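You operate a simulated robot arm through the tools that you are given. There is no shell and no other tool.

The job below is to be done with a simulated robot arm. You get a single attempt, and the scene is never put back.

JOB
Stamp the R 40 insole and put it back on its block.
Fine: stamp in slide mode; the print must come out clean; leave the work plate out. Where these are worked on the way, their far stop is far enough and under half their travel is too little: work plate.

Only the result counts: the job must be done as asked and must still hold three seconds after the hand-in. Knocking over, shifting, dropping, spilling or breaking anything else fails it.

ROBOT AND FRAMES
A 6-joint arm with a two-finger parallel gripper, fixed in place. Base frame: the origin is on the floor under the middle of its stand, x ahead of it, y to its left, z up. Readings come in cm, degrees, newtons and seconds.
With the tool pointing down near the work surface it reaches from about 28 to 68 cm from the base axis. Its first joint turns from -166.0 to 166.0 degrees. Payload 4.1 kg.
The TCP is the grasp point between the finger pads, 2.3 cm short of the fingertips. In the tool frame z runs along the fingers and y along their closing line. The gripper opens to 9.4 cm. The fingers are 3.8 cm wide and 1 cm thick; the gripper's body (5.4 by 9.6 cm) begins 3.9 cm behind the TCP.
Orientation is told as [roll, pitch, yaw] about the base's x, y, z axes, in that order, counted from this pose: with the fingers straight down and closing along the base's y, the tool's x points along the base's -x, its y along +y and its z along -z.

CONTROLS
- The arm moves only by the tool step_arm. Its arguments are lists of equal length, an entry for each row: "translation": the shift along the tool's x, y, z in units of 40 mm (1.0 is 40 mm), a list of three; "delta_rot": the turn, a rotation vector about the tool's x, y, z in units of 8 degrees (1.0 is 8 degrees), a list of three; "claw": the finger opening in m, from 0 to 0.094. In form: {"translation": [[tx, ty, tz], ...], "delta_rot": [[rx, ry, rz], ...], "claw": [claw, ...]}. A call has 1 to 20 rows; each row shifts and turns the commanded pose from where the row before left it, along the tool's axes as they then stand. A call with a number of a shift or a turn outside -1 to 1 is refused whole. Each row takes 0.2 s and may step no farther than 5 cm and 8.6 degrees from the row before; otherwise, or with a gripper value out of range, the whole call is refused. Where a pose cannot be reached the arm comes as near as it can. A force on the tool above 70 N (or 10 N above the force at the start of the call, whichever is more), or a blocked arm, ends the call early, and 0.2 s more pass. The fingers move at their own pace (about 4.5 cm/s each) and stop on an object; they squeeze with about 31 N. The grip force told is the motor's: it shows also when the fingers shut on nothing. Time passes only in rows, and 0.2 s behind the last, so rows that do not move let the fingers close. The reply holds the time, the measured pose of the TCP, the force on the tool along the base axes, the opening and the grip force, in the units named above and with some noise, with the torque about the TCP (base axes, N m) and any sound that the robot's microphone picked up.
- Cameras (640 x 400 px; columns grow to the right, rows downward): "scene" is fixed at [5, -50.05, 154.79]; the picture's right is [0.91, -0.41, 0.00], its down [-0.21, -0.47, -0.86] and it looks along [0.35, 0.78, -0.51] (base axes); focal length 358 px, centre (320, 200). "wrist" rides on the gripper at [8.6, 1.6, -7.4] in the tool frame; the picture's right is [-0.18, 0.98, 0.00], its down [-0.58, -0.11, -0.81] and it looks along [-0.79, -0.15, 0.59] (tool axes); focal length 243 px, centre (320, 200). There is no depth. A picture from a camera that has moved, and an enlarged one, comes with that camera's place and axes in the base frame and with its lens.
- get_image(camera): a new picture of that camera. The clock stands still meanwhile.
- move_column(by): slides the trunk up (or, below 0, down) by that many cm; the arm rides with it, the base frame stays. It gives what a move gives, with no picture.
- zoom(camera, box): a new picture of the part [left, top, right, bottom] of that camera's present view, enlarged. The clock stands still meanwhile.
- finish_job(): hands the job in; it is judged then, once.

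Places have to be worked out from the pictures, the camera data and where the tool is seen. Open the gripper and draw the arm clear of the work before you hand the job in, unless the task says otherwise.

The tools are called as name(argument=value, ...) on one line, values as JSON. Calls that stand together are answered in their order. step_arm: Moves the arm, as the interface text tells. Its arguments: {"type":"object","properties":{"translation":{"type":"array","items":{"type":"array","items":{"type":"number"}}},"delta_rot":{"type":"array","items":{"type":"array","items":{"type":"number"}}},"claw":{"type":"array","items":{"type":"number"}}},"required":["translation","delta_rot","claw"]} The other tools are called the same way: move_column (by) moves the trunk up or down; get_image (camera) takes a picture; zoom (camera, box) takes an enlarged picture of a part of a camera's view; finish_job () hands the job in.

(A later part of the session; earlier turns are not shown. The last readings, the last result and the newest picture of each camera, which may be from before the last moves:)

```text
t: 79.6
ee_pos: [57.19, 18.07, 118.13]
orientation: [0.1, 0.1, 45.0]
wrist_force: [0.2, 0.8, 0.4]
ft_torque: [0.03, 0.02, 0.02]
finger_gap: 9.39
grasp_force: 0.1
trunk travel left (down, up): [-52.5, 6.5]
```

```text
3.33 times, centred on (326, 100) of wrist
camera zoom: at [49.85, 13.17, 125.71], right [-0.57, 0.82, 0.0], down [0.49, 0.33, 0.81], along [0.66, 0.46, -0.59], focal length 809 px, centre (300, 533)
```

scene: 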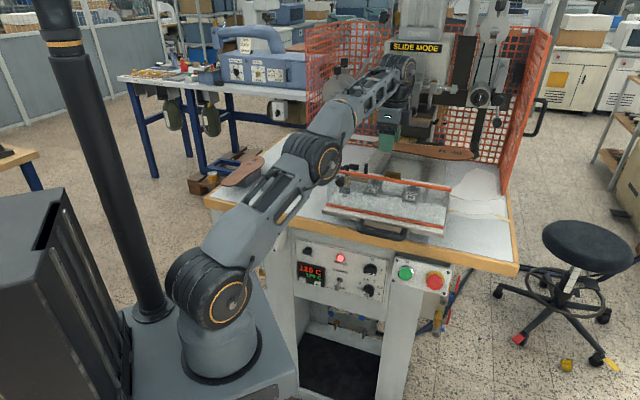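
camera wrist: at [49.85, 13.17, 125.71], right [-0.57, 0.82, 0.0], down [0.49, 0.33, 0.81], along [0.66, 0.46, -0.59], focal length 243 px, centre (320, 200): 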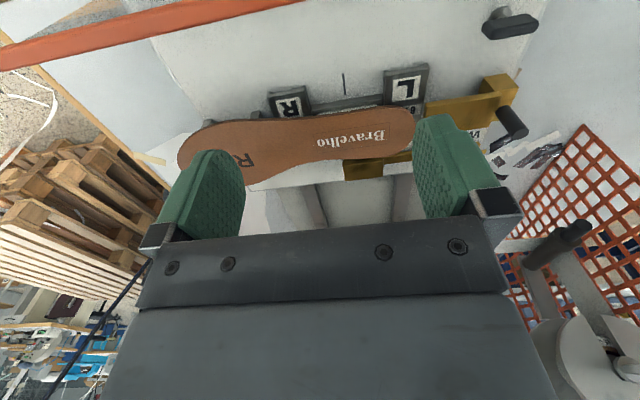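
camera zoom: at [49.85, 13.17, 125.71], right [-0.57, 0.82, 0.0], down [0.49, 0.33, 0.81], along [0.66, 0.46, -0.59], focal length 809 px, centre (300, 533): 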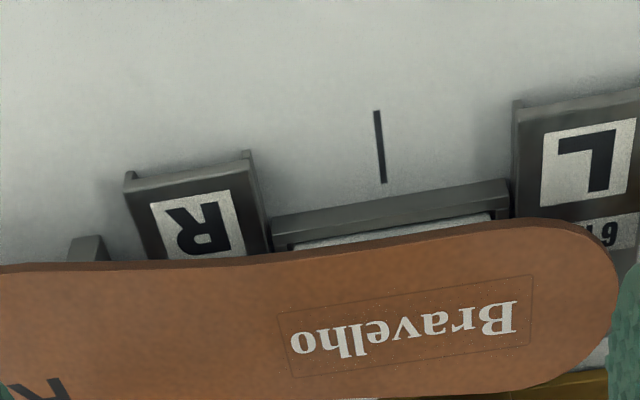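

The print "Bravelho" lies in the field. Let me inspect its quality closely.

zoom(camera="wrist", box=[305, 115, 401, 165])

zoom(camera="wrist", box=[312, 125, 360, 155])

zoom(camera="wrist", box=[350, 118, 398, 148])

```text
6.67 times, centred on (353, 140) of wrist
camera zoom: at [49.85, 13.17, 125.71], right [-0.57, 0.82, 0.0], down [0.49, 0.33, 0.81], along [0.66, 0.46, -0.59], focal length 1618 px, centre (100, 600)
```

zoom: 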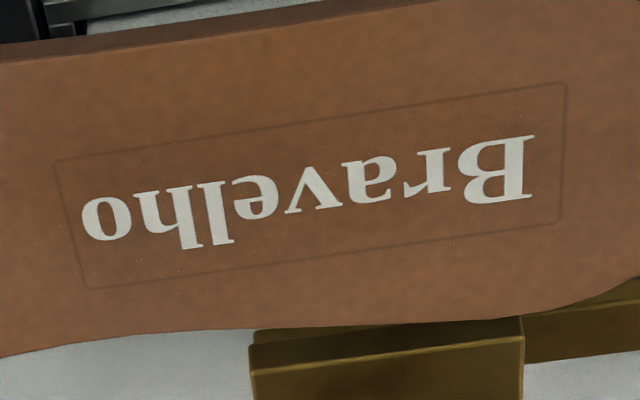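

```text
13.33 times, centred on (336, 140) of wrist
camera zoom: at [49.85, 13.17, 125.71], right [-0.57, 0.82, 0.0], down [0.49, 0.33, 0.81], along [0.66, 0.46, -0.59], focal length 3235 px, centre (107, 1000)
```

zoom: 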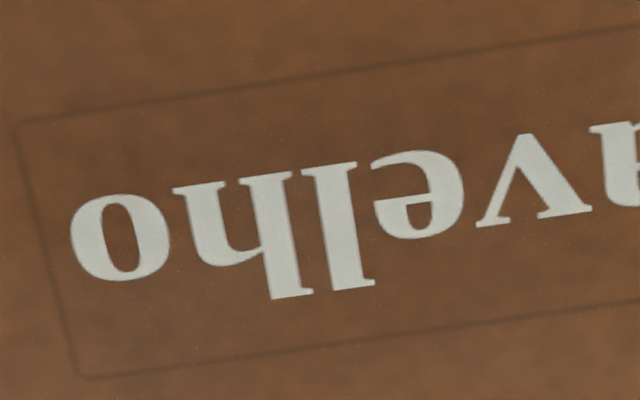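

```text
13.33 times, centred on (374, 133) of wrist
camera zoom: at [49.85, 13.17, 125.71], right [-0.57, 0.82, 0.0], down [0.49, 0.33, 0.81], along [0.66, 0.46, -0.59], focal length 3235 px, centre (-400, 1093)
```

zoom: 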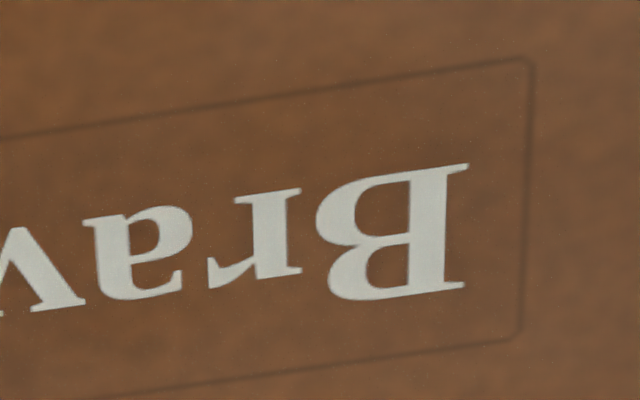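

The print is complete, sharp and centred. To pick the insole up I need a spot free of the brass rear stop: t≈29.4 (beside the stop), insole centre there n≈60.6, width ≈5.4. I yaw to −45° and approach.

step_arm(translation=[[0, 0, 0], [0, 0, 0], [0, 0, 0], [0, 0, 0], [0, 0, 0], [0, 0, 0], [0, 0, 0], [0, 0, 0], [0, 0, 0], [0, 0, 0], [0, 0, 0], [0, 0, 0], [-0.1, 0.6, 0], [-0.1, 0.6, 0], [0, 0, 0]], delta_rot=[[0, 0, 0.9375], [0, 0, 0.9375], [0, 0, 0.9375], [0, 0, 0.9375], [0, 0, 0.9375], [0, 0, 0.9375], [0, 0, 0.9375], [0, 0, 0.9375], [0, 0, 0.9375], [0, 0, 0.9375], [0, 0, 0.9375], [0, 0, 0.9375], [0, 0, 0], [0, 0, 0], [0, 0, 0]], claw=[0.094, 0.094, 0.094, 0.09, 0.08, 0.074, 0.074, 0.074, 0.074, 0.074, 0.074, 0.074, 0.074, 0.074, 0.074])

get_image(camera="wrist")

```text
t: 82.8
ee_pos: [61.33, 20.92, 118.22]
orientation: [0.1, 0.1, -45.0]
wrist_force: [-0.3, 1.0, 0.1]
ft_torque: [-0.01, -0.02, -0.03]
finger_gap: 7.38
grasp_force: 0.0
trunk travel left (down, up): [-52.5, 6.5]
```

```text
taken
camera wrist: at [56.11, 28.23, 125.74], right [0.82, 0.57, 0.0], down [0.33, -0.49, 0.81], along [0.46, -0.67, -0.59], focal length 243 px, centre (320, 200)
```

wrist: 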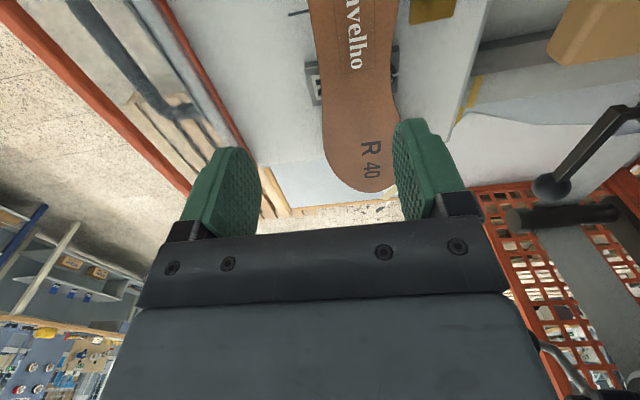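

step_arm(translation=[[0, 0, 0.75], [-0.1, 0.3, 0.5], [-0.11, 0.31, 0.3], [0, 0, 0]], delta_rot=[[0, 0, 0], [0, 0, 0], [0, 0, 0], [0, 0, 0]], claw=[0.074, 0.074, 0.074, 0.074])

get_image(camera="wrist")

zoom(camera="wrist", box=[230, 0, 454, 140])

```text
t: 83.8
ee_pos: [63.29, 22.15, 111.99]
orientation: [0.0, -0.1, -45.0]
wrist_force: [-0.2, -0.7, 0.0]
ft_torque: [0.01, -0.02, 0.01]
finger_gap: 7.41
grasp_force: 0.0
trunk travel left (down, up): [-52.5, 6.5]
```

```text
taken
camera wrist: at [58.28, 29.49, 119.56], right [0.82, 0.57, 0.0], down [0.33, -0.49, 0.81], along [0.46, -0.66, -0.59], focal length 243 px, centre (320, 200)
```

wrist: 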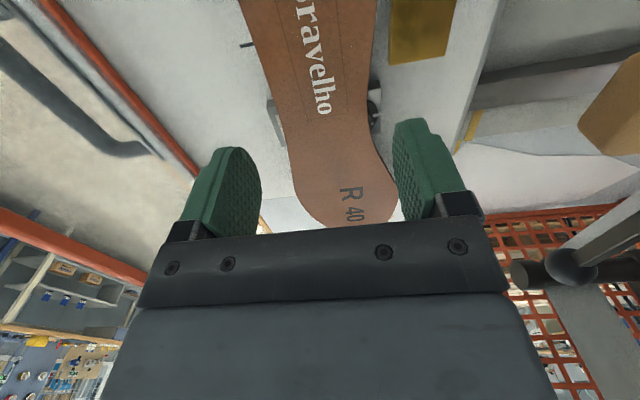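

```text
2.86 times, centred on (342, 70) of wrist
camera zoom: at [58.28, 29.49, 119.56], right [0.82, 0.57, 0.0], down [0.33, -0.49, 0.81], along [0.46, -0.66, -0.59], focal length 693 px, centre (257, 571)
```

zoom: 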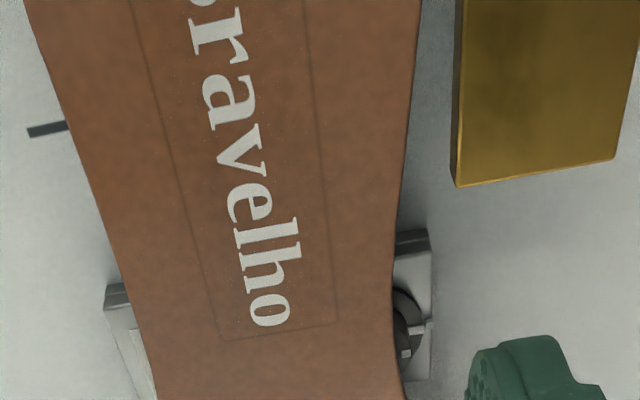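

Let me look closer at what lies next to the insole's rear edge where the rear finger must go (R plate/knob).

zoom(camera="wrist", box=[340, 60, 420, 140])

zoom(camera="wrist", box=[240, 70, 304, 150])

```text
5.00 times, centred on (380, 100) of wrist
camera zoom: at [58.28, 29.49, 119.56], right [0.82, 0.57, 0.0], down [0.33, -0.49, 0.81], along [0.46, -0.66, -0.59], focal length 1213 px, centre (20, 700)
```

zoom: 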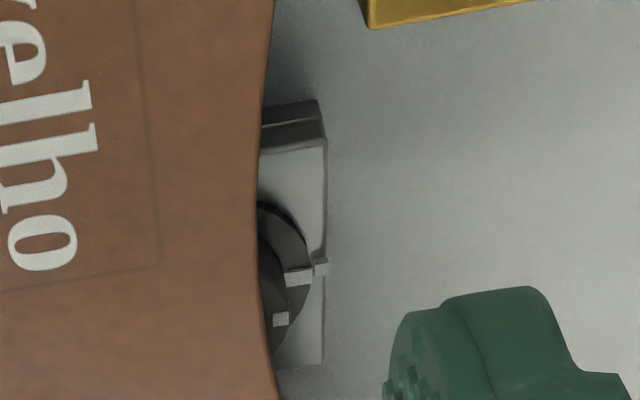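

```text
5.00 times, centred on (272, 110) of wrist
camera zoom: at [58.28, 29.49, 119.56], right [0.82, 0.57, 0.0], down [0.33, -0.49, 0.81], along [0.46, -0.66, -0.59], focal length 1213 px, centre (560, 650)
```

zoom: 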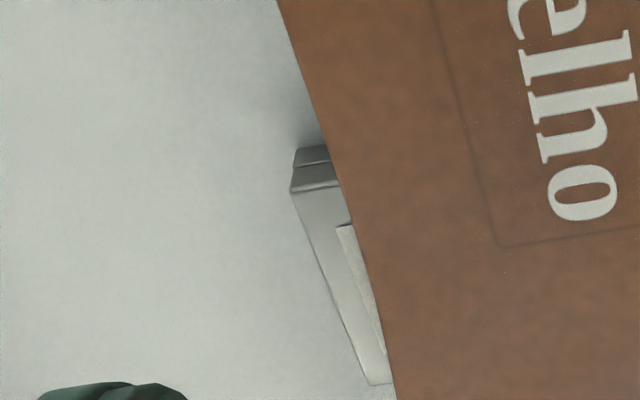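

R plate and knob tops (≈105.3) lie just under the rear finger's place, so I keep fingertips at ≈105.65 (TCP ≈107.95), which still straddles the insole (106.0–106.35). Descending carefully.

step_arm(translation=[[-0.03, 0.047, 0.3], [0, 0, 0.4], [0, 0, 0.2], [0, 0, 0.08], [0, 0, 0]], delta_rot=[[0, 0, 0], [0, 0, 0], [0, 0, 0], [0, 0, 0], [0, 0, 0]], claw=[0.074, 0.074, 0.074, 0.074, 0.074])

get_image(camera="wrist")

zoom(camera="scene", box=[350, 140, 478, 220])

```text
t: 85.0
ee_pos: [63.72, 22.18, 107.92]
orientation: [0.0, 0.1, -45.0]
wrist_force: [0.4, -0.2, -0.5]
ft_torque: [0.01, 0.02, -0.04]
finger_gap: 7.38
grasp_force: 0.1
trunk travel left (down, up): [-52.5, 6.5]
```

```text
taken
camera wrist: at [58.61, 29.45, 115.47], right [0.82, 0.57, 0.0], down [0.33, -0.49, 0.81], along [0.46, -0.66, -0.59], focal length 243 px, centre (320, 200)
```

wrist: 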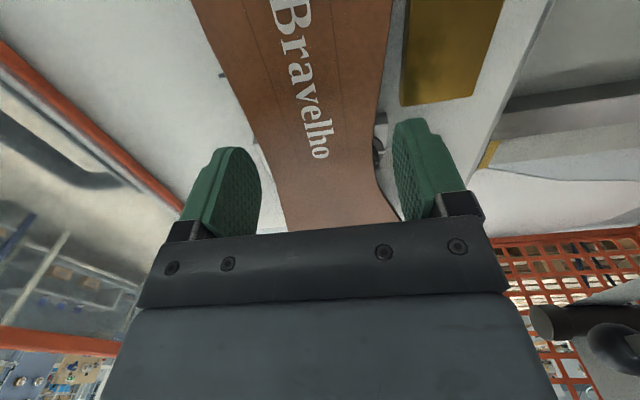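

```text
5.00 times, centred on (414, 180) of scene
camera zoom: at [5.0, -50.05, 154.79], right [0.91, -0.41, 0.0], down [-0.21, -0.47, -0.86], along [0.35, 0.78, -0.51], focal length 1790 px, centre (-150, 300)
```

zoom: 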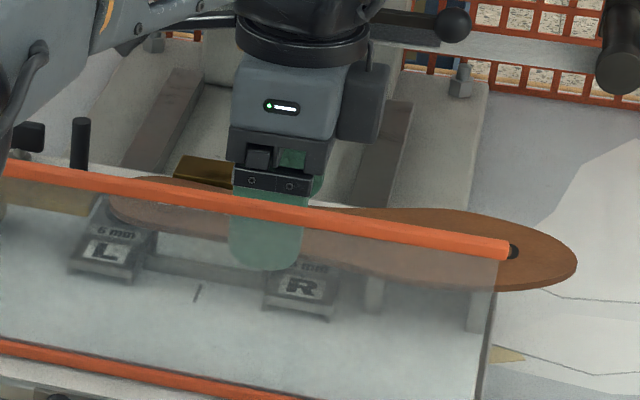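

Positioned without contact. I centre by −0.13 cm and close on the insole.

step_arm(translation=[[0, -0.033, 0], [0, 0, 0], [0, 0, 0], [0, 0, 0], [0, 0, 0], [0, 0, 0]], delta_rot=[[0, 0, 0], [0, 0, 0], [0, 0, 0], [0, 0, 0], [0, 0, 0], [0, 0, 0]], claw=[0.07, 0.062, 0.056, 0.052, 0.048, 0.048])

get_image(camera="wrist")

```text
t: 86.4
ee_pos: [63.57, 22.1, 108.04]
orientation: [-0.1, -0.1, -45.0]
wrist_force: [-0.5, -0.6, 1.1]
ft_torque: [-0.02, -0.12, 0.06]
finger_gap: 6.18
grasp_force: 31.2
trunk travel left (down, up): [-52.5, 6.5]
```

```text
taken
camera wrist: at [58.42, 29.37, 115.58], right [0.82, 0.57, 0.0], down [0.33, -0.49, 0.81], along [0.46, -0.66, -0.59], focal length 243 px, centre (320, 200)
```

wrist: 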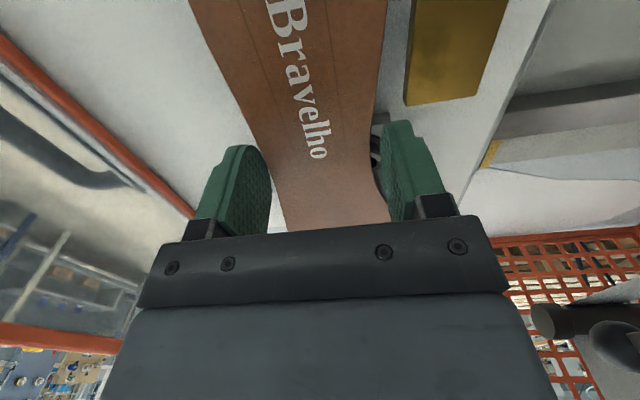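

Gripped at 6.2 cm (rear edge is concave there, so it holds by the finger corners), 31 N. I lift slightly and check stability.

step_arm(translation=[[0, 0, -0.1], [0, 0, -0.15], [0, 0, -0.2], [0, 0, 0]], delta_rot=[[0, 0, 0], [0, 0, 0], [0, 0, 0], [0, 0, 0]], claw=[0.048, 0.048, 0.048, 0.048])

get_image(camera="wrist")

zoom(camera="scene", box=[350, 130, 478, 210])

```text
t: 87.4
ee_pos: [63.53, 22.1, 109.95]
orientation: [0.0, 0.0, -45.0]
wrist_force: [0.8, 0.4, -0.1]
ft_torque: [0.02, -0.01, 0.03]
finger_gap: 6.16
grasp_force: 30.7
trunk travel left (down, up): [-52.5, 6.5]
```

```text
taken
camera wrist: at [58.41, 29.43, 117.45], right [0.82, 0.57, 0.0], down [0.33, -0.49, 0.81], along [0.46, -0.67, -0.59], focal length 243 px, centre (320, 200)
```

wrist: 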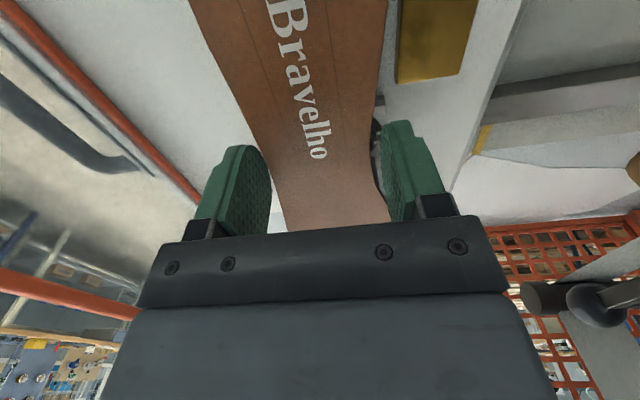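

```text
5.00 times, centred on (414, 170) of scene
camera zoom: at [5.0, -50.05, 154.79], right [0.91, -0.41, 0.0], down [-0.21, -0.47, -0.86], along [0.35, 0.78, -0.51], focal length 1790 px, centre (-150, 350)
```

zoom: 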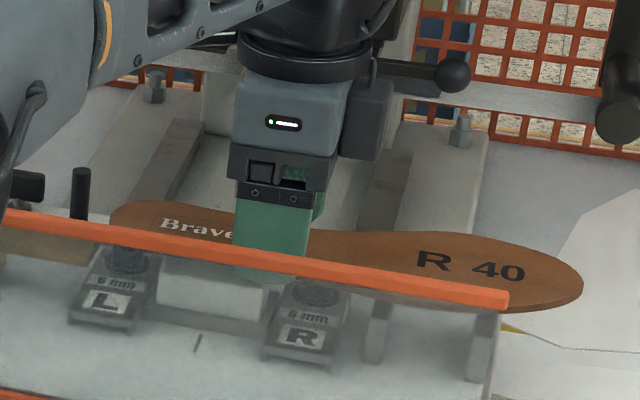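

The insole is lifted level and steady. I raise while pulling back within reach, to clear the guard.

step_arm(translation=[[0, -0.3, -0.7], [0, -0.3, -0.6], [0, -0.3, -0.6], [0, -0.25, -0.55], [0, 0, 0]], delta_rot=[[0, 0, 0], [0, 0, 0], [0, 0, 0], [0, 0, 0], [0, 0, 0]], claw=[0.048, 0.048, 0.048, 0.048, 0.048])

get_image(camera="scene")

```text
t: 88.6
ee_pos: [60.0, 18.92, 119.32]
orientation: [0.1, 0.0, -45.1]
wrist_force: [-0.7, -0.3, -0.2]
ft_torque: [0.01, 0.03, 0.0]
finger_gap: 6.18
grasp_force: 31.2
trunk travel left (down, up): [-52.5, 6.5]
```

```text
taken
```

scene: 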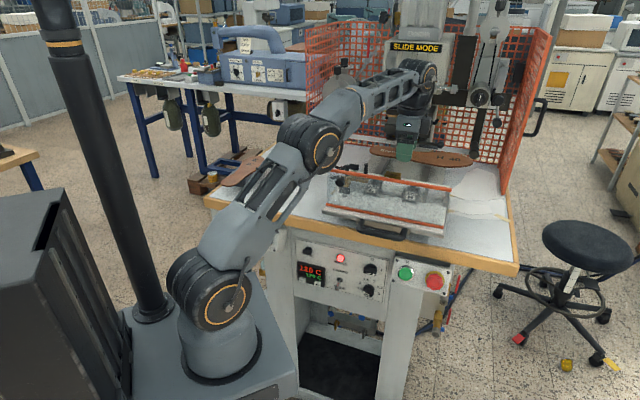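

step_arm(translation=[[0.911, -0.336, 0], [0.911, -0.336, 0], [0.911, -0.336, 0], [0.911, -0.336, 0], [0.911, -0.336, 0], [0.911, -0.336, 0], [0.911, -0.336, 0], [0.911, -0.336, 0], [0.911, -0.336, 0], [0.911, -0.336, 0], [0.911, -0.336, 0], [0, 0, 0]], delta_rot=[[0, 0, 0], [0, 0, 0], [0, 0, 0], [0, 0, 0], [0, 0, 0], [0, 0, 0], [0, 0, 0], [0, 0, 0], [0, 0, 0], [0, 0, 0], [0, 0, 0], [0, 0, 0]], claw=[0.048, 0.048, 0.048, 0.048, 0.048, 0.048, 0.048, 0.048, 0.048, 0.048, 0.048, 0.048])

get_image(camera="scene")

get_image(camera="wrist")

```text
t: 91.2
ee_pos: [21.49, 36.49, 119.98]
orientation: [0.0, 0.0, -45.1]
wrist_force: [0.4, -0.4, -0.8]
ft_torque: [0.03, 0.02, 0.0]
finger_gap: 6.14
grasp_force: 31.1
trunk travel left (down, up): [-52.5, 6.5]
```

```text
taken
```

scene: 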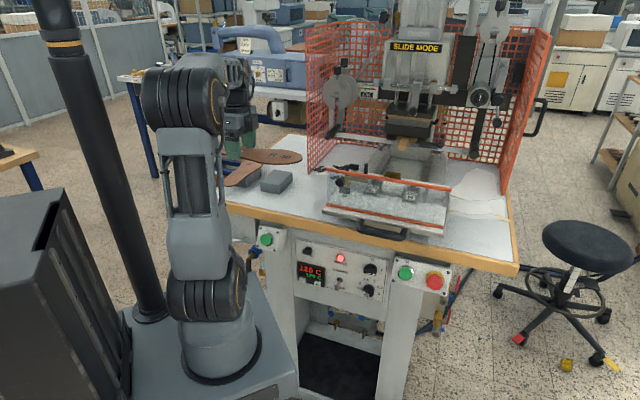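

```text
taken
camera wrist: at [16.44, 43.91, 127.39], right [0.83, 0.56, 0.0], down [0.33, -0.49, 0.81], along [0.46, -0.67, -0.59], focal length 243 px, centre (320, 200)
```

wrist: 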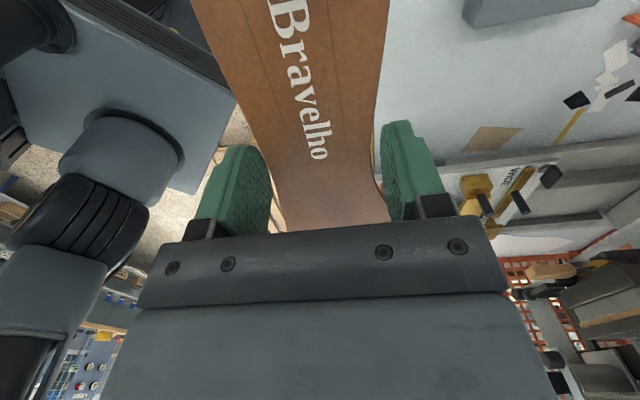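

The insole remains steady in the grip. I measure its orientation in the hand before rotating.

zoom(camera="wrist", box=[200, 0, 424, 140])

zoom(camera="wrist", box=[200, 100, 440, 240])

```text
2.86 times, centred on (312, 70) of wrist
camera zoom: at [16.44, 43.91, 127.39], right [0.83, 0.56, 0.0], down [0.33, -0.49, 0.81], along [0.46, -0.67, -0.59], focal length 693 px, centre (343, 571)
```

zoom: 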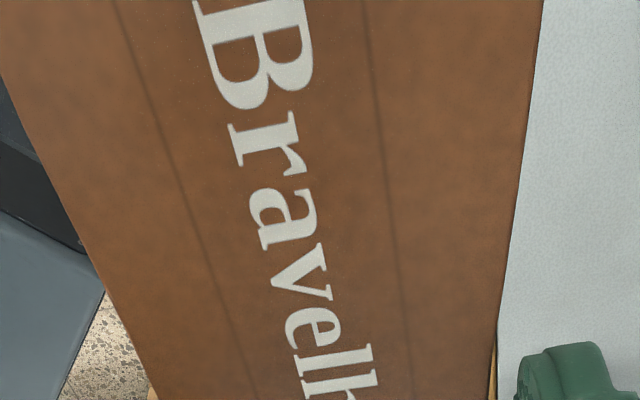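

```text
2.67 times, centred on (320, 170) of wrist
camera zoom: at [16.44, 43.91, 127.39], right [0.83, 0.56, 0.0], down [0.33, -0.49, 0.81], along [0.46, -0.67, -0.59], focal length 647 px, centre (320, 280)
```

zoom: 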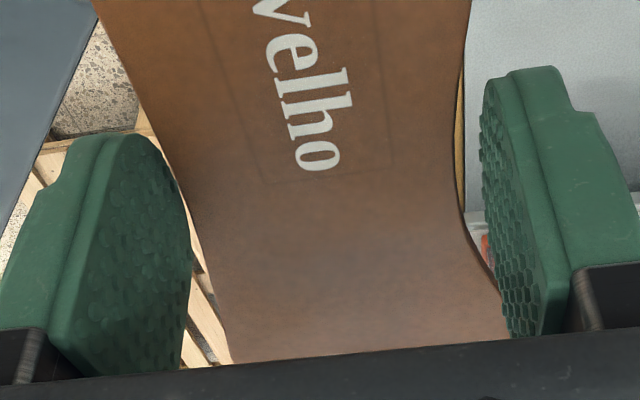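

In-hand axis ≈ tool forward axis (within ~0.3°); print centre is ≈3.6 cm behind the TCP. I rotate back to yaw 45° here.

step_arm(translation=[[0, 0, 0], [0, 0, 0], [0, 0, 0], [0, 0, 0], [0, 0, 0], [0, 0, 0], [0, 0, 0], [0, 0, 0], [0, 0, 0], [0, 0, 0], [0, 0, 0], [0, 0, 0], [0, 0, 0]], delta_rot=[[0, 0, -0.9385], [0, 0, -0.9385], [0, 0, -0.9385], [0, 0, -0.9385], [0, 0, -0.9385], [0, 0, -0.9385], [0, 0, -0.9385], [0, 0, -0.9385], [0, 0, -0.9385], [0, 0, -0.9385], [0, 0, -0.9385], [0, 0, -0.9385], [0, 0, 0]], claw=[0.048, 0.048, 0.048, 0.048, 0.048, 0.048, 0.048, 0.048, 0.048, 0.048, 0.048, 0.048, 0.048])

get_image(camera="scene")

get_image(camera="wrist")

```text
t: 94.0
ee_pos: [21.6, 36.9, 119.78]
orientation: [0.0, 0.1, 45.2]
wrist_force: [0.1, -0.2, 0.6]
ft_torque: [-0.05, 0.02, -0.02]
finger_gap: 6.12
grasp_force: 31.0
trunk travel left (down, up): [-52.5, 6.5]
```

```text
taken
```

scene: 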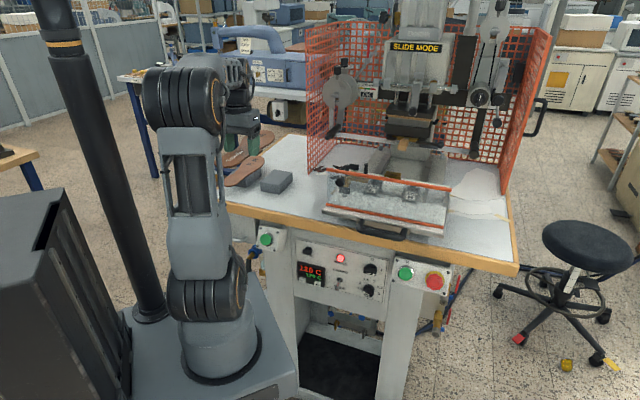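

```text
taken
camera wrist: at [14.24, 31.86, 127.25], right [-0.57, 0.82, 0.0], down [0.49, 0.34, 0.81], along [0.66, 0.46, -0.59], focal length 243 px, centre (320, 200)
```

wrist: 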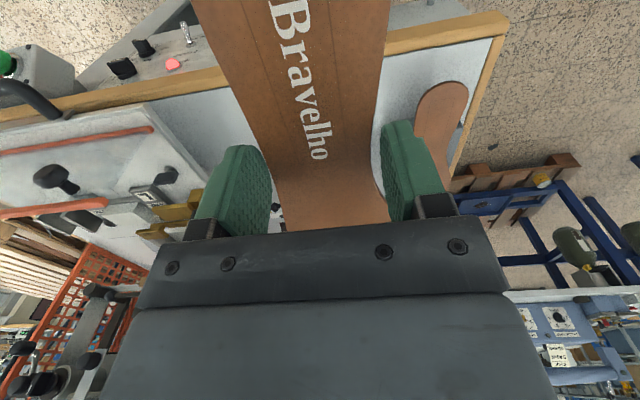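

Now I move forward over the block at z≈115.

step_arm(translation=[[-0.95, 0.015, 0.2], [-0.95, 0.015, 0.25], [-0.95, 0.015, 0.3], [-0.95, 0.015, 0.3], [0, 0, 0]], delta_rot=[[0, 0, 0], [0, 0, 0], [0, 0, 0], [0, 0, 0.02], [0, 0, 0]], claw=[0.048, 0.048, 0.048, 0.048, 0.048])

get_image(camera="wrist")

zoom(camera="scene", box=[210, 110, 338, 210])

```text
t: 95.2
ee_pos: [32.47, 47.76, 115.35]
orientation: [-0.1, 0.0, 45.0]
wrist_force: [0.3, 0.2, -1.1]
ft_torque: [-0.01, 0.03, 0.0]
finger_gap: 6.13
grasp_force: 31.0
trunk travel left (down, up): [-52.5, 6.5]
```

```text
taken
camera wrist: at [25.14, 42.72, 122.78], right [-0.56, 0.83, 0.0], down [0.49, 0.33, 0.81], along [0.67, 0.46, -0.59], focal length 243 px, centre (320, 200)
```

wrist: 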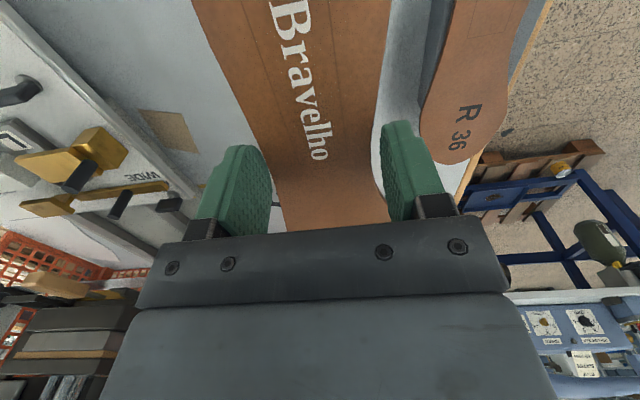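

```text
4.00 times, centred on (274, 160) of scene
camera zoom: at [5.0, -50.05, 154.79], right [0.91, -0.41, 0.0], down [-0.21, -0.47, -0.86], along [0.35, 0.78, -0.51], focal length 1432 px, centre (504, 360)
```

zoom: 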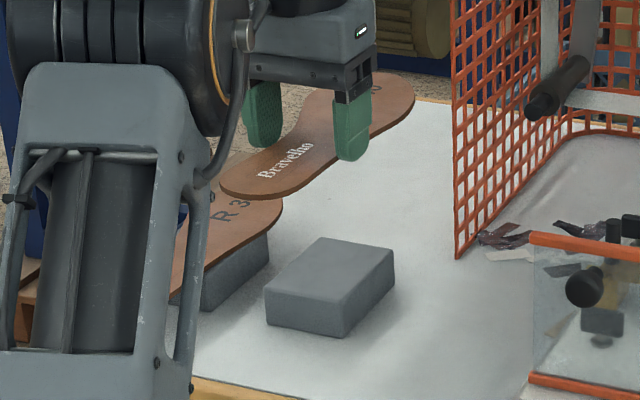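

Small correction, then a controlled descent to just above the block (fingertips must stay ≥0.1 cm above its top, z≈102.1).

step_arm(translation=[[0.04, 0.074, 0.6], [0, 0, 0.7], [0, 0, 0.7], [0, 0, 0.4], [0, 0, 0.15], [0, 0, 0]], delta_rot=[[0, 0, 0], [0, 0, 0], [0, 0, 0], [0, 0, 0], [0, 0, 0], [0, 0, 0]], claw=[0.048, 0.048, 0.048, 0.048, 0.048, 0.048])

zoom(camera="scene", box=[230, 130, 326, 200])

get_image(camera="wrist")

```text
t: 96.6
ee_pos: [31.99, 47.74, 105.35]
orientation: [0.0, 0.0, 45.0]
wrist_force: [0.6, -0.5, -0.5]
ft_torque: [-0.01, 0.05, -0.02]
finger_gap: 6.11
grasp_force: 31.2
trunk travel left (down, up): [-52.5, 6.5]
```

```text
5.71 times, centred on (278, 165) of scene
camera zoom: at [5.0, -50.05, 154.79], right [0.91, -0.41, 0.0], down [-0.21, -0.47, -0.86], along [0.35, 0.78, -0.51], focal length 2046 px, centre (560, 400)
```

zoom: 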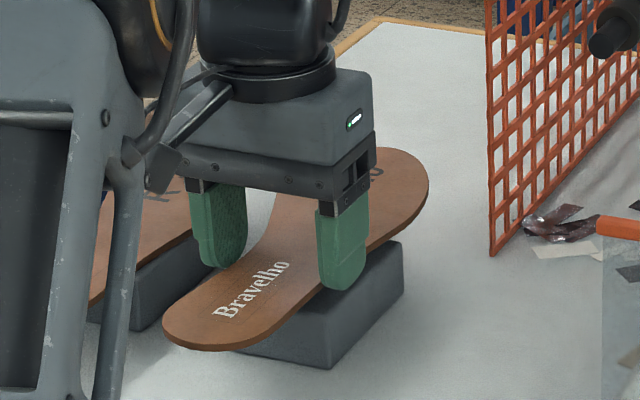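

```text
taken
camera wrist: at [24.58, 42.89, 112.73], right [-0.56, 0.83, 0.0], down [0.49, 0.33, 0.81], along [0.67, 0.46, -0.59], focal length 243 px, centre (320, 200)
```

wrist: 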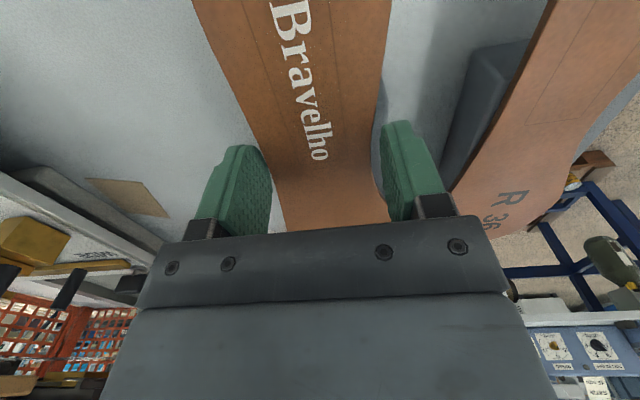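

Fingertips ≈0.9 cm above the block. I lower 0.75 cm more in small steps and watch for contact.

step_arm(translation=[[-0.04, 0, 0.08], [0, 0, 0.07], [0, 0, 0.04], [0, 0, 0]], delta_rot=[[0, 0, 0], [0, 0, 0], [0, 0, 0], [0, 0, 0]], claw=[0.048, 0.048, 0.048, 0.048])

zoom(camera="scene", box=[240, 145, 312, 195])

```text
t: 97.6
ee_pos: [32.03, 47.86, 104.43]
orientation: [0.0, 0.0, 44.9]
wrist_force: [0.0, -0.1, -1.0]
ft_torque: [-0.01, 0.0, -0.02]
finger_gap: 6.14
grasp_force: 31.3
trunk travel left (down, up): [-52.5, 6.5]
```

```text
8.00 times, centred on (276, 170) of scene
camera zoom: at [5.0, -50.05, 154.79], right [0.91, -0.41, 0.0], down [-0.21, -0.47, -0.86], along [0.35, 0.78, -0.51], focal length 2865 px, centre (672, 440)
```

zoom: 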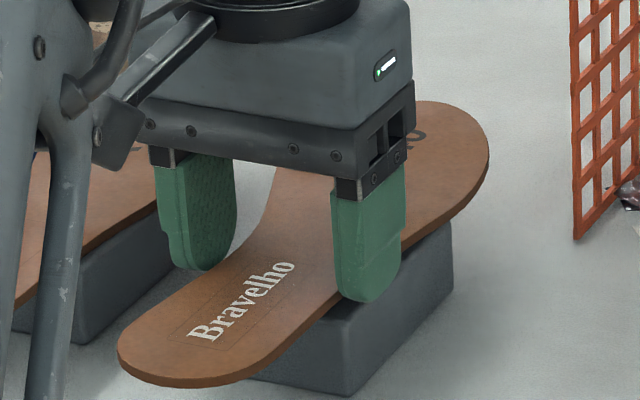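

No contact yet. I lower another 0.15 cm in tiny steps.

step_arm(translation=[[0, 0, 0.02], [0, 0, 0.02], [0, 0, 0]], delta_rot=[[0, 0, 0], [0, 0, 0], [0, 0, 0]], claw=[0.048, 0.048, 0.048])

```text
t: 98.4
ee_pos: [31.88, 48.03, 104.35]
orientation: [0.0, 0.0, 44.9]
wrist_force: [0.1, 0.3, -0.1]
ft_torque: [-0.02, 0.02, 0.03]
finger_gap: 6.13
grasp_force: 30.9
trunk travel left (down, up): [-52.5, 6.5]
```

step_arm(translation=[[0, 0, 0.03], [0, 0, 0.02], [0, 0, 0]], delta_rot=[[0, 0, 0], [0, 0, 0], [0, 0, 0]], claw=[0.048, 0.048, 0.048])

```text
t: 99.2
ee_pos: [31.98, 47.93, 104.08]
orientation: [-0.1, 0.0, 45.0]
wrist_force: [0.4, -0.2, -0.9]
ft_torque: [0.01, -0.01, 0.01]
finger_gap: 6.13
grasp_force: 30.8
trunk travel left (down, up): [-52.5, 6.5]
```

step_arm(translation=[[0, 0, 0.02], [0, 0, 0.02], [0, 0, 0]], delta_rot=[[0, 0, 0], [0, 0, 0], [0, 0, 0]], claw=[0.048, 0.048, 0.048])

zoom(camera="scene", box=[240, 145, 312, 195])

```text
t: 100.0
ee_pos: [31.86, 47.86, 104.07]
orientation: [0.0, 0.0, 45.0]
wrist_force: [0.3, 0.3, -0.3]
ft_torque: [0.01, 0.0, 0.01]
finger_gap: 6.14
grasp_force: 31.2
trunk travel left (down, up): [-52.5, 6.5]
```

```text
8.00 times, centred on (276, 170) of scene
camera zoom: at [5.0, -50.05, 154.79], right [0.91, -0.41, 0.0], down [-0.21, -0.47, -0.86], along [0.35, 0.78, -0.51], focal length 2865 px, centre (672, 440)
```

zoom: 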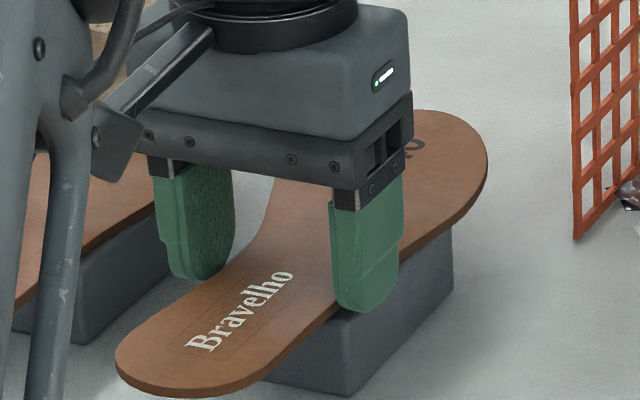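

step_arm(translation=[[0, 0, 0.02], [0, 0, 0.02], [0, 0, 0]], delta_rot=[[0, 0, 0], [0, 0, 0], [0, 0, 0]], claw=[0.048, 0.048, 0.048])

```text
t: 100.8
ee_pos: [31.93, 47.9, 103.79]
orientation: [0.0, 0.0, 45.0]
wrist_force: [0.4, -0.1, 0.2]
ft_torque: [0.0, 0.03, -0.02]
finger_gap: 6.11
grasp_force: 31.1
trunk travel left (down, up): [-52.5, 6.5]
```

step_arm(translation=[[0, 0, 0.02], [0, 0, 0.02], [0, 0, 0]], delta_rot=[[0, 0, 0], [0, 0, 0], [0, 0, 0]], claw=[0.048, 0.048, 0.048])

zoom(camera="scene", box=[240, 145, 312, 195])

get_image(camera="wrist")

```text
t: 101.6
ee_pos: [31.98, 47.95, 103.84]
orientation: [0.1, -0.1, 45.0]
wrist_force: [-0.8, 3.6, 10.0]
ft_torque: [-0.06, 0.09, -0.04]
finger_gap: 6.09
grasp_force: 30.6
trunk travel left (down, up): [-52.5, 6.5]
```

```text
8.00 times, centred on (276, 170) of scene
camera zoom: at [5.0, -50.05, 154.79], right [0.91, -0.41, 0.0], down [-0.21, -0.47, -0.86], along [0.35, 0.78, -0.51], focal length 2865 px, centre (672, 440)
```

zoom: 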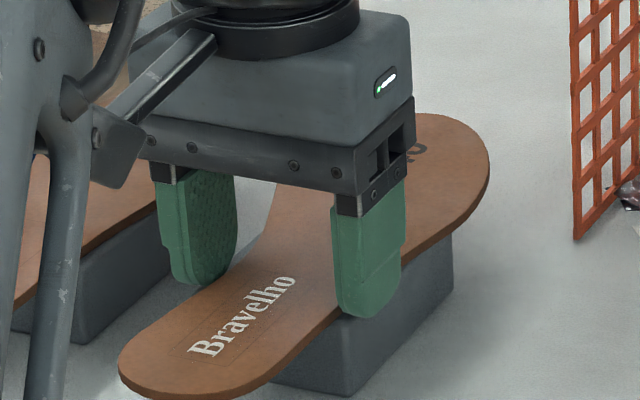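

```text
taken
camera wrist: at [24.57, 42.93, 111.3], right [-0.57, 0.82, 0.0], down [0.49, 0.33, 0.81], along [0.67, 0.46, -0.59], focal length 243 px, centre (320, 200)
```

wrist: 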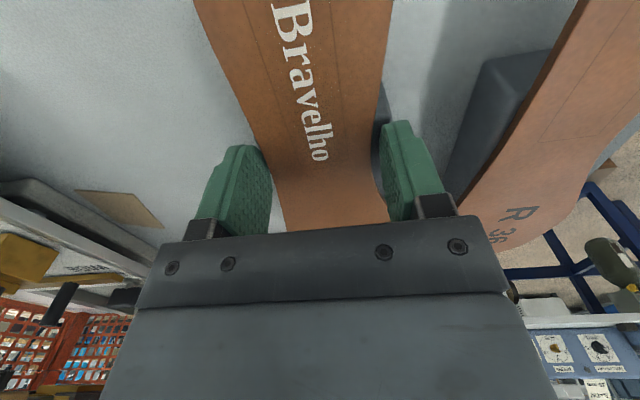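

Contact (+10 N, centred) – the insole is at the block. I ease up 0.06 cm and open the fingers.

step_arm(translation=[[0, 0, -0.02], [0, 0, 0], [0, 0, 0], [0, 0, 0], [0, 0, 0]], delta_rot=[[0, 0, 0], [0, 0, 0], [0, 0, 0], [0, 0, 0], [0, 0, 0]], claw=[0.048, 0.062, 0.074, 0.078, 0.078])

zoom(camera="scene", box=[240, 145, 312, 195])

get_image(camera="wrist")

```text
t: 102.8
ee_pos: [32.05, 47.79, 103.89]
orientation: [0.1, -0.1, 45.0]
wrist_force: [1.9, -2.5, 9.3]
ft_torque: [0.2, 0.19, 0.03]
finger_gap: 7.67
grasp_force: 0.1
trunk travel left (down, up): [-52.5, 6.5]
```

```text
8.00 times, centred on (276, 170) of scene
camera zoom: at [5.0, -50.05, 154.79], right [0.91, -0.41, 0.0], down [-0.21, -0.47, -0.86], along [0.35, 0.78, -0.51], focal length 2865 px, centre (672, 440)
```

zoom: 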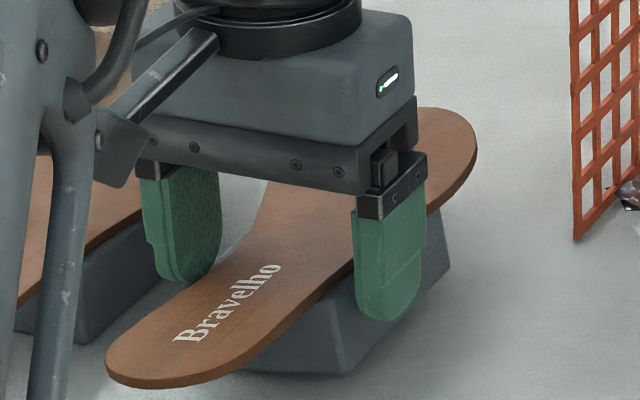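

```text
taken
camera wrist: at [24.64, 42.89, 111.34], right [-0.56, 0.83, 0.0], down [0.49, 0.33, 0.81], along [0.67, 0.46, -0.59], focal length 243 px, centre (320, 200)
```

wrist: 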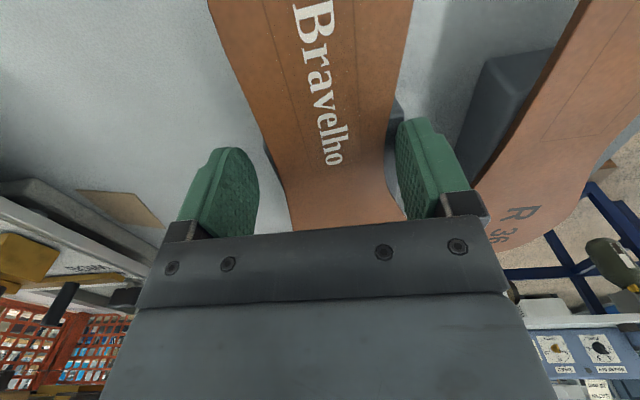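

The left finger is still pressing on the block's top edge and dragged it while opening: the block looks tilted. I must undo that carefully; first a closer look.

zoom(camera="scene", box=[250, 160, 306, 195])

zoom(camera="wrist", box=[180, 80, 480, 240])

```text
11.43 times, centred on (278, 178) of scene
camera zoom: at [5.0, -50.05, 154.79], right [0.91, -0.41, 0.0], down [-0.21, -0.47, -0.86], along [0.35, 0.78, -0.51], focal length 4092 px, centre (800, 457)
```

zoom: 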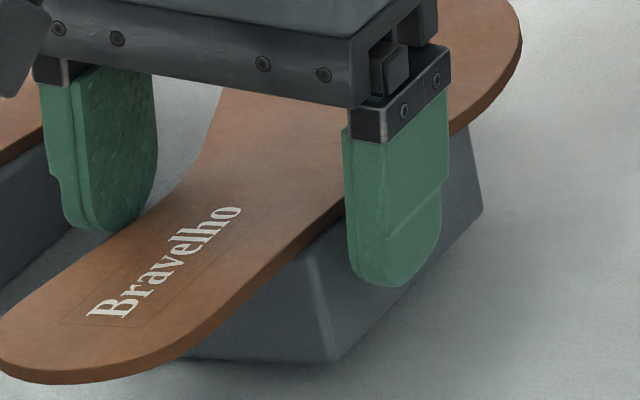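

```text
2.13 times, centred on (330, 160) of wrist
camera zoom: at [24.64, 42.89, 111.34], right [-0.56, 0.83, 0.0], down [0.49, 0.33, 0.81], along [0.67, 0.46, -0.59], focal length 518 px, centre (299, 285)
```

zoom: 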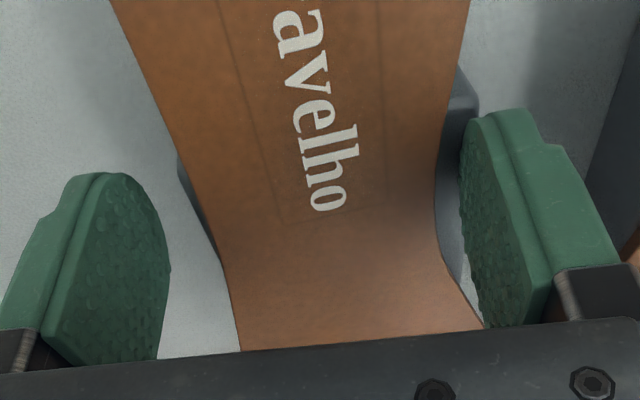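

The block is tipped slightly to the left (dragged by the left finger's friction). Closing the fingers back slowly should bring it upright again in the reverse way; I close in small steps to ~6.4 cm and check.

step_arm(translation=[[0, 0, 0], [0, 0, 0], [0, 0, 0], [0, 0, 0], [0, 0, 0], [0, 0, 0]], delta_rot=[[0, 0, 0], [0, 0, 0], [0, 0, 0], [0, 0, 0], [0, 0, 0], [0, 0, 0]], claw=[0.0745, 0.072, 0.0695, 0.067, 0.065, 0.065])

zoom(camera="scene", box=[250, 160, 306, 195])

zoom(camera="wrist", box=[180, 80, 480, 240])

```text
t: 104.2
ee_pos: [31.96, 47.92, 103.69]
orientation: [0.0, 0.0, 45.0]
wrist_force: [1.3, 0.0, 6.5]
ft_torque: [0.18, 0.14, -0.04]
finger_gap: 6.49
grasp_force: 0.1
trunk travel left (down, up): [-52.5, 6.5]
```

```text
11.43 times, centred on (278, 178) of scene
camera zoom: at [5.0, -50.05, 154.79], right [0.91, -0.41, 0.0], down [-0.21, -0.47, -0.86], along [0.35, 0.78, -0.51], focal length 4092 px, centre (800, 457)
```

zoom: 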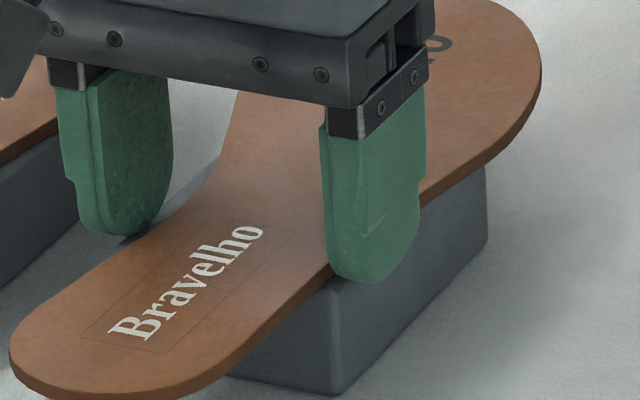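

```text
2.13 times, centred on (330, 160) of wrist
camera zoom: at [24.59, 42.95, 111.31], right [-0.57, 0.82, 0.0], down [0.49, 0.33, 0.81], along [0.67, 0.46, -0.59], focal length 518 px, centre (299, 285)
```

zoom: 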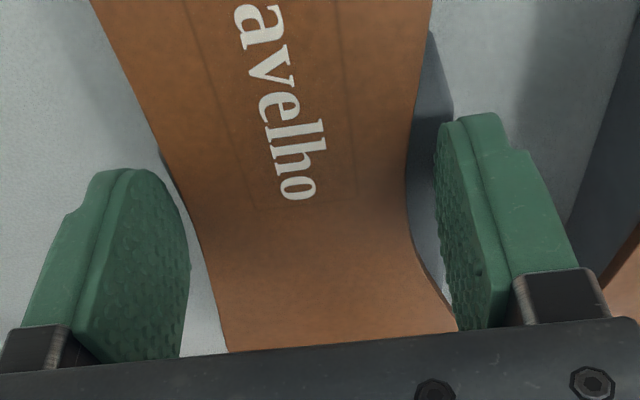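

The block is upright again and back at its original spot. The insole rests on it ungripped; I now raise the tool vertically (no opening) until the finger no longer touches the block.

step_arm(translation=[[0, 0, -0.02], [0, 0, -0.03], [0, 0, -0.05], [0, 0, -0.05], [0, 0, 0]], delta_rot=[[0, 0, 0], [0, 0, 0], [0, 0, 0], [0, 0, 0], [0, 0, 0]], claw=[0.065, 0.065, 0.065, 0.065, 0.065])

zoom(camera="scene", box=[250, 160, 306, 195])

zoom(camera="wrist", box=[180, 80, 480, 240])

```text
t: 105.4
ee_pos: [32.05, 47.94, 104.3]
orientation: [0.0, 0.1, 44.9]
wrist_force: [0.8, 0.9, -0.6]
ft_torque: [-0.02, -0.02, -0.01]
finger_gap: 6.49
grasp_force: 0.0
trunk travel left (down, up): [-52.5, 6.5]
```

```text
11.43 times, centred on (278, 178) of scene
camera zoom: at [5.0, -50.05, 154.79], right [0.91, -0.41, 0.0], down [-0.21, -0.47, -0.86], along [0.35, 0.78, -0.51], focal length 4092 px, centre (800, 457)
```

zoom: 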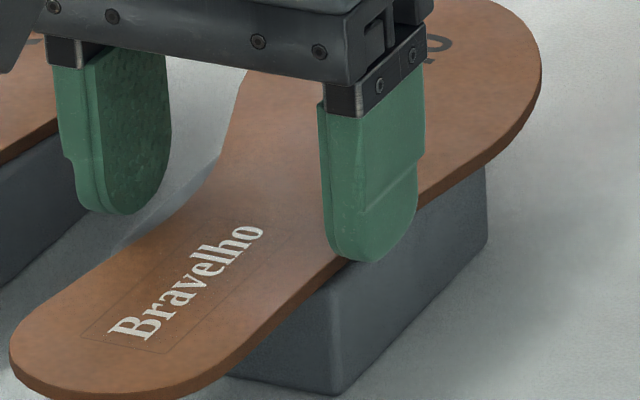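

```text
2.13 times, centred on (330, 160) of wrist
camera zoom: at [24.6, 43.03, 111.94], right [-0.56, 0.83, 0.0], down [0.49, 0.33, 0.81], along [0.67, 0.46, -0.59], focal length 518 px, centre (299, 285)
```

zoom: 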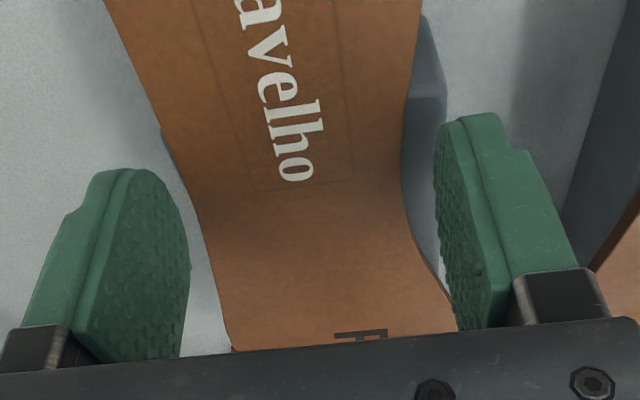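

Free of contact; insole and block are in place and level. I raise slowly first, then clear away upward.

step_arm(translation=[[0, 0, -0.05], [0, 0, -0.1], [0, 0, -0.2], [0, 0, -0.5], [0, 0, -0.8], [0, 0, -0.8], [0, 0, 0]], delta_rot=[[0, 0, 0], [0, 0, 0], [0, 0, 0], [0, 0, 0], [0, 0, 0], [0, 0, 0], [0, 0, 0]], claw=[0.065, 0.065, 0.065, 0.065, 0.08, 0.09, 0.094])

zoom(camera="scene", box=[220, 130, 316, 200])

get_image(camera="wrist")

```text
t: 107.0
ee_pos: [32.01, 47.75, 114.23]
orientation: [-0.1, 0.0, 45.1]
wrist_force: [0.1, 0.0, -0.3]
ft_torque: [0.0, 0.02, 0.0]
finger_gap: 9.43
grasp_force: 0.0
trunk travel left (down, up): [-52.5, 6.5]
```

```text
5.71 times, centred on (268, 165) of scene
camera zoom: at [5.0, -50.05, 154.79], right [0.91, -0.41, 0.0], down [-0.21, -0.47, -0.86], along [0.35, 0.78, -0.51], focal length 2046 px, centre (617, 400)
```

zoom: 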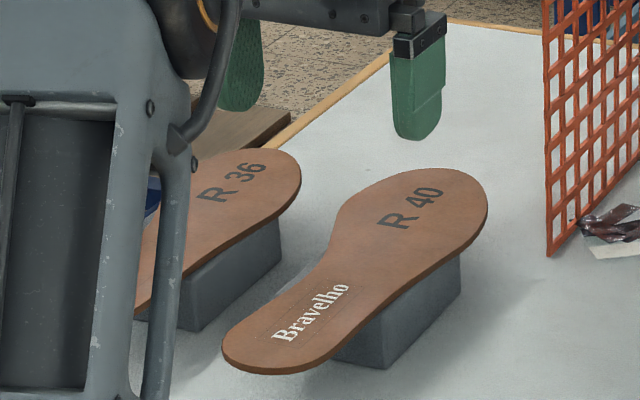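

```text
taken
camera wrist: at [24.53, 42.86, 121.76], right [-0.56, 0.83, 0.0], down [0.49, 0.33, 0.81], along [0.67, 0.46, -0.59], focal length 243 px, centre (320, 200)
```

wrist: 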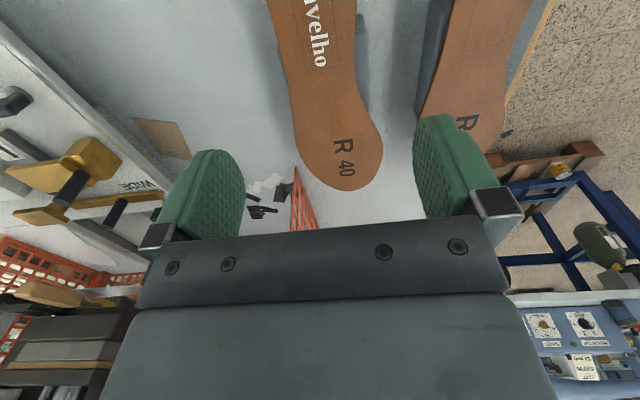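

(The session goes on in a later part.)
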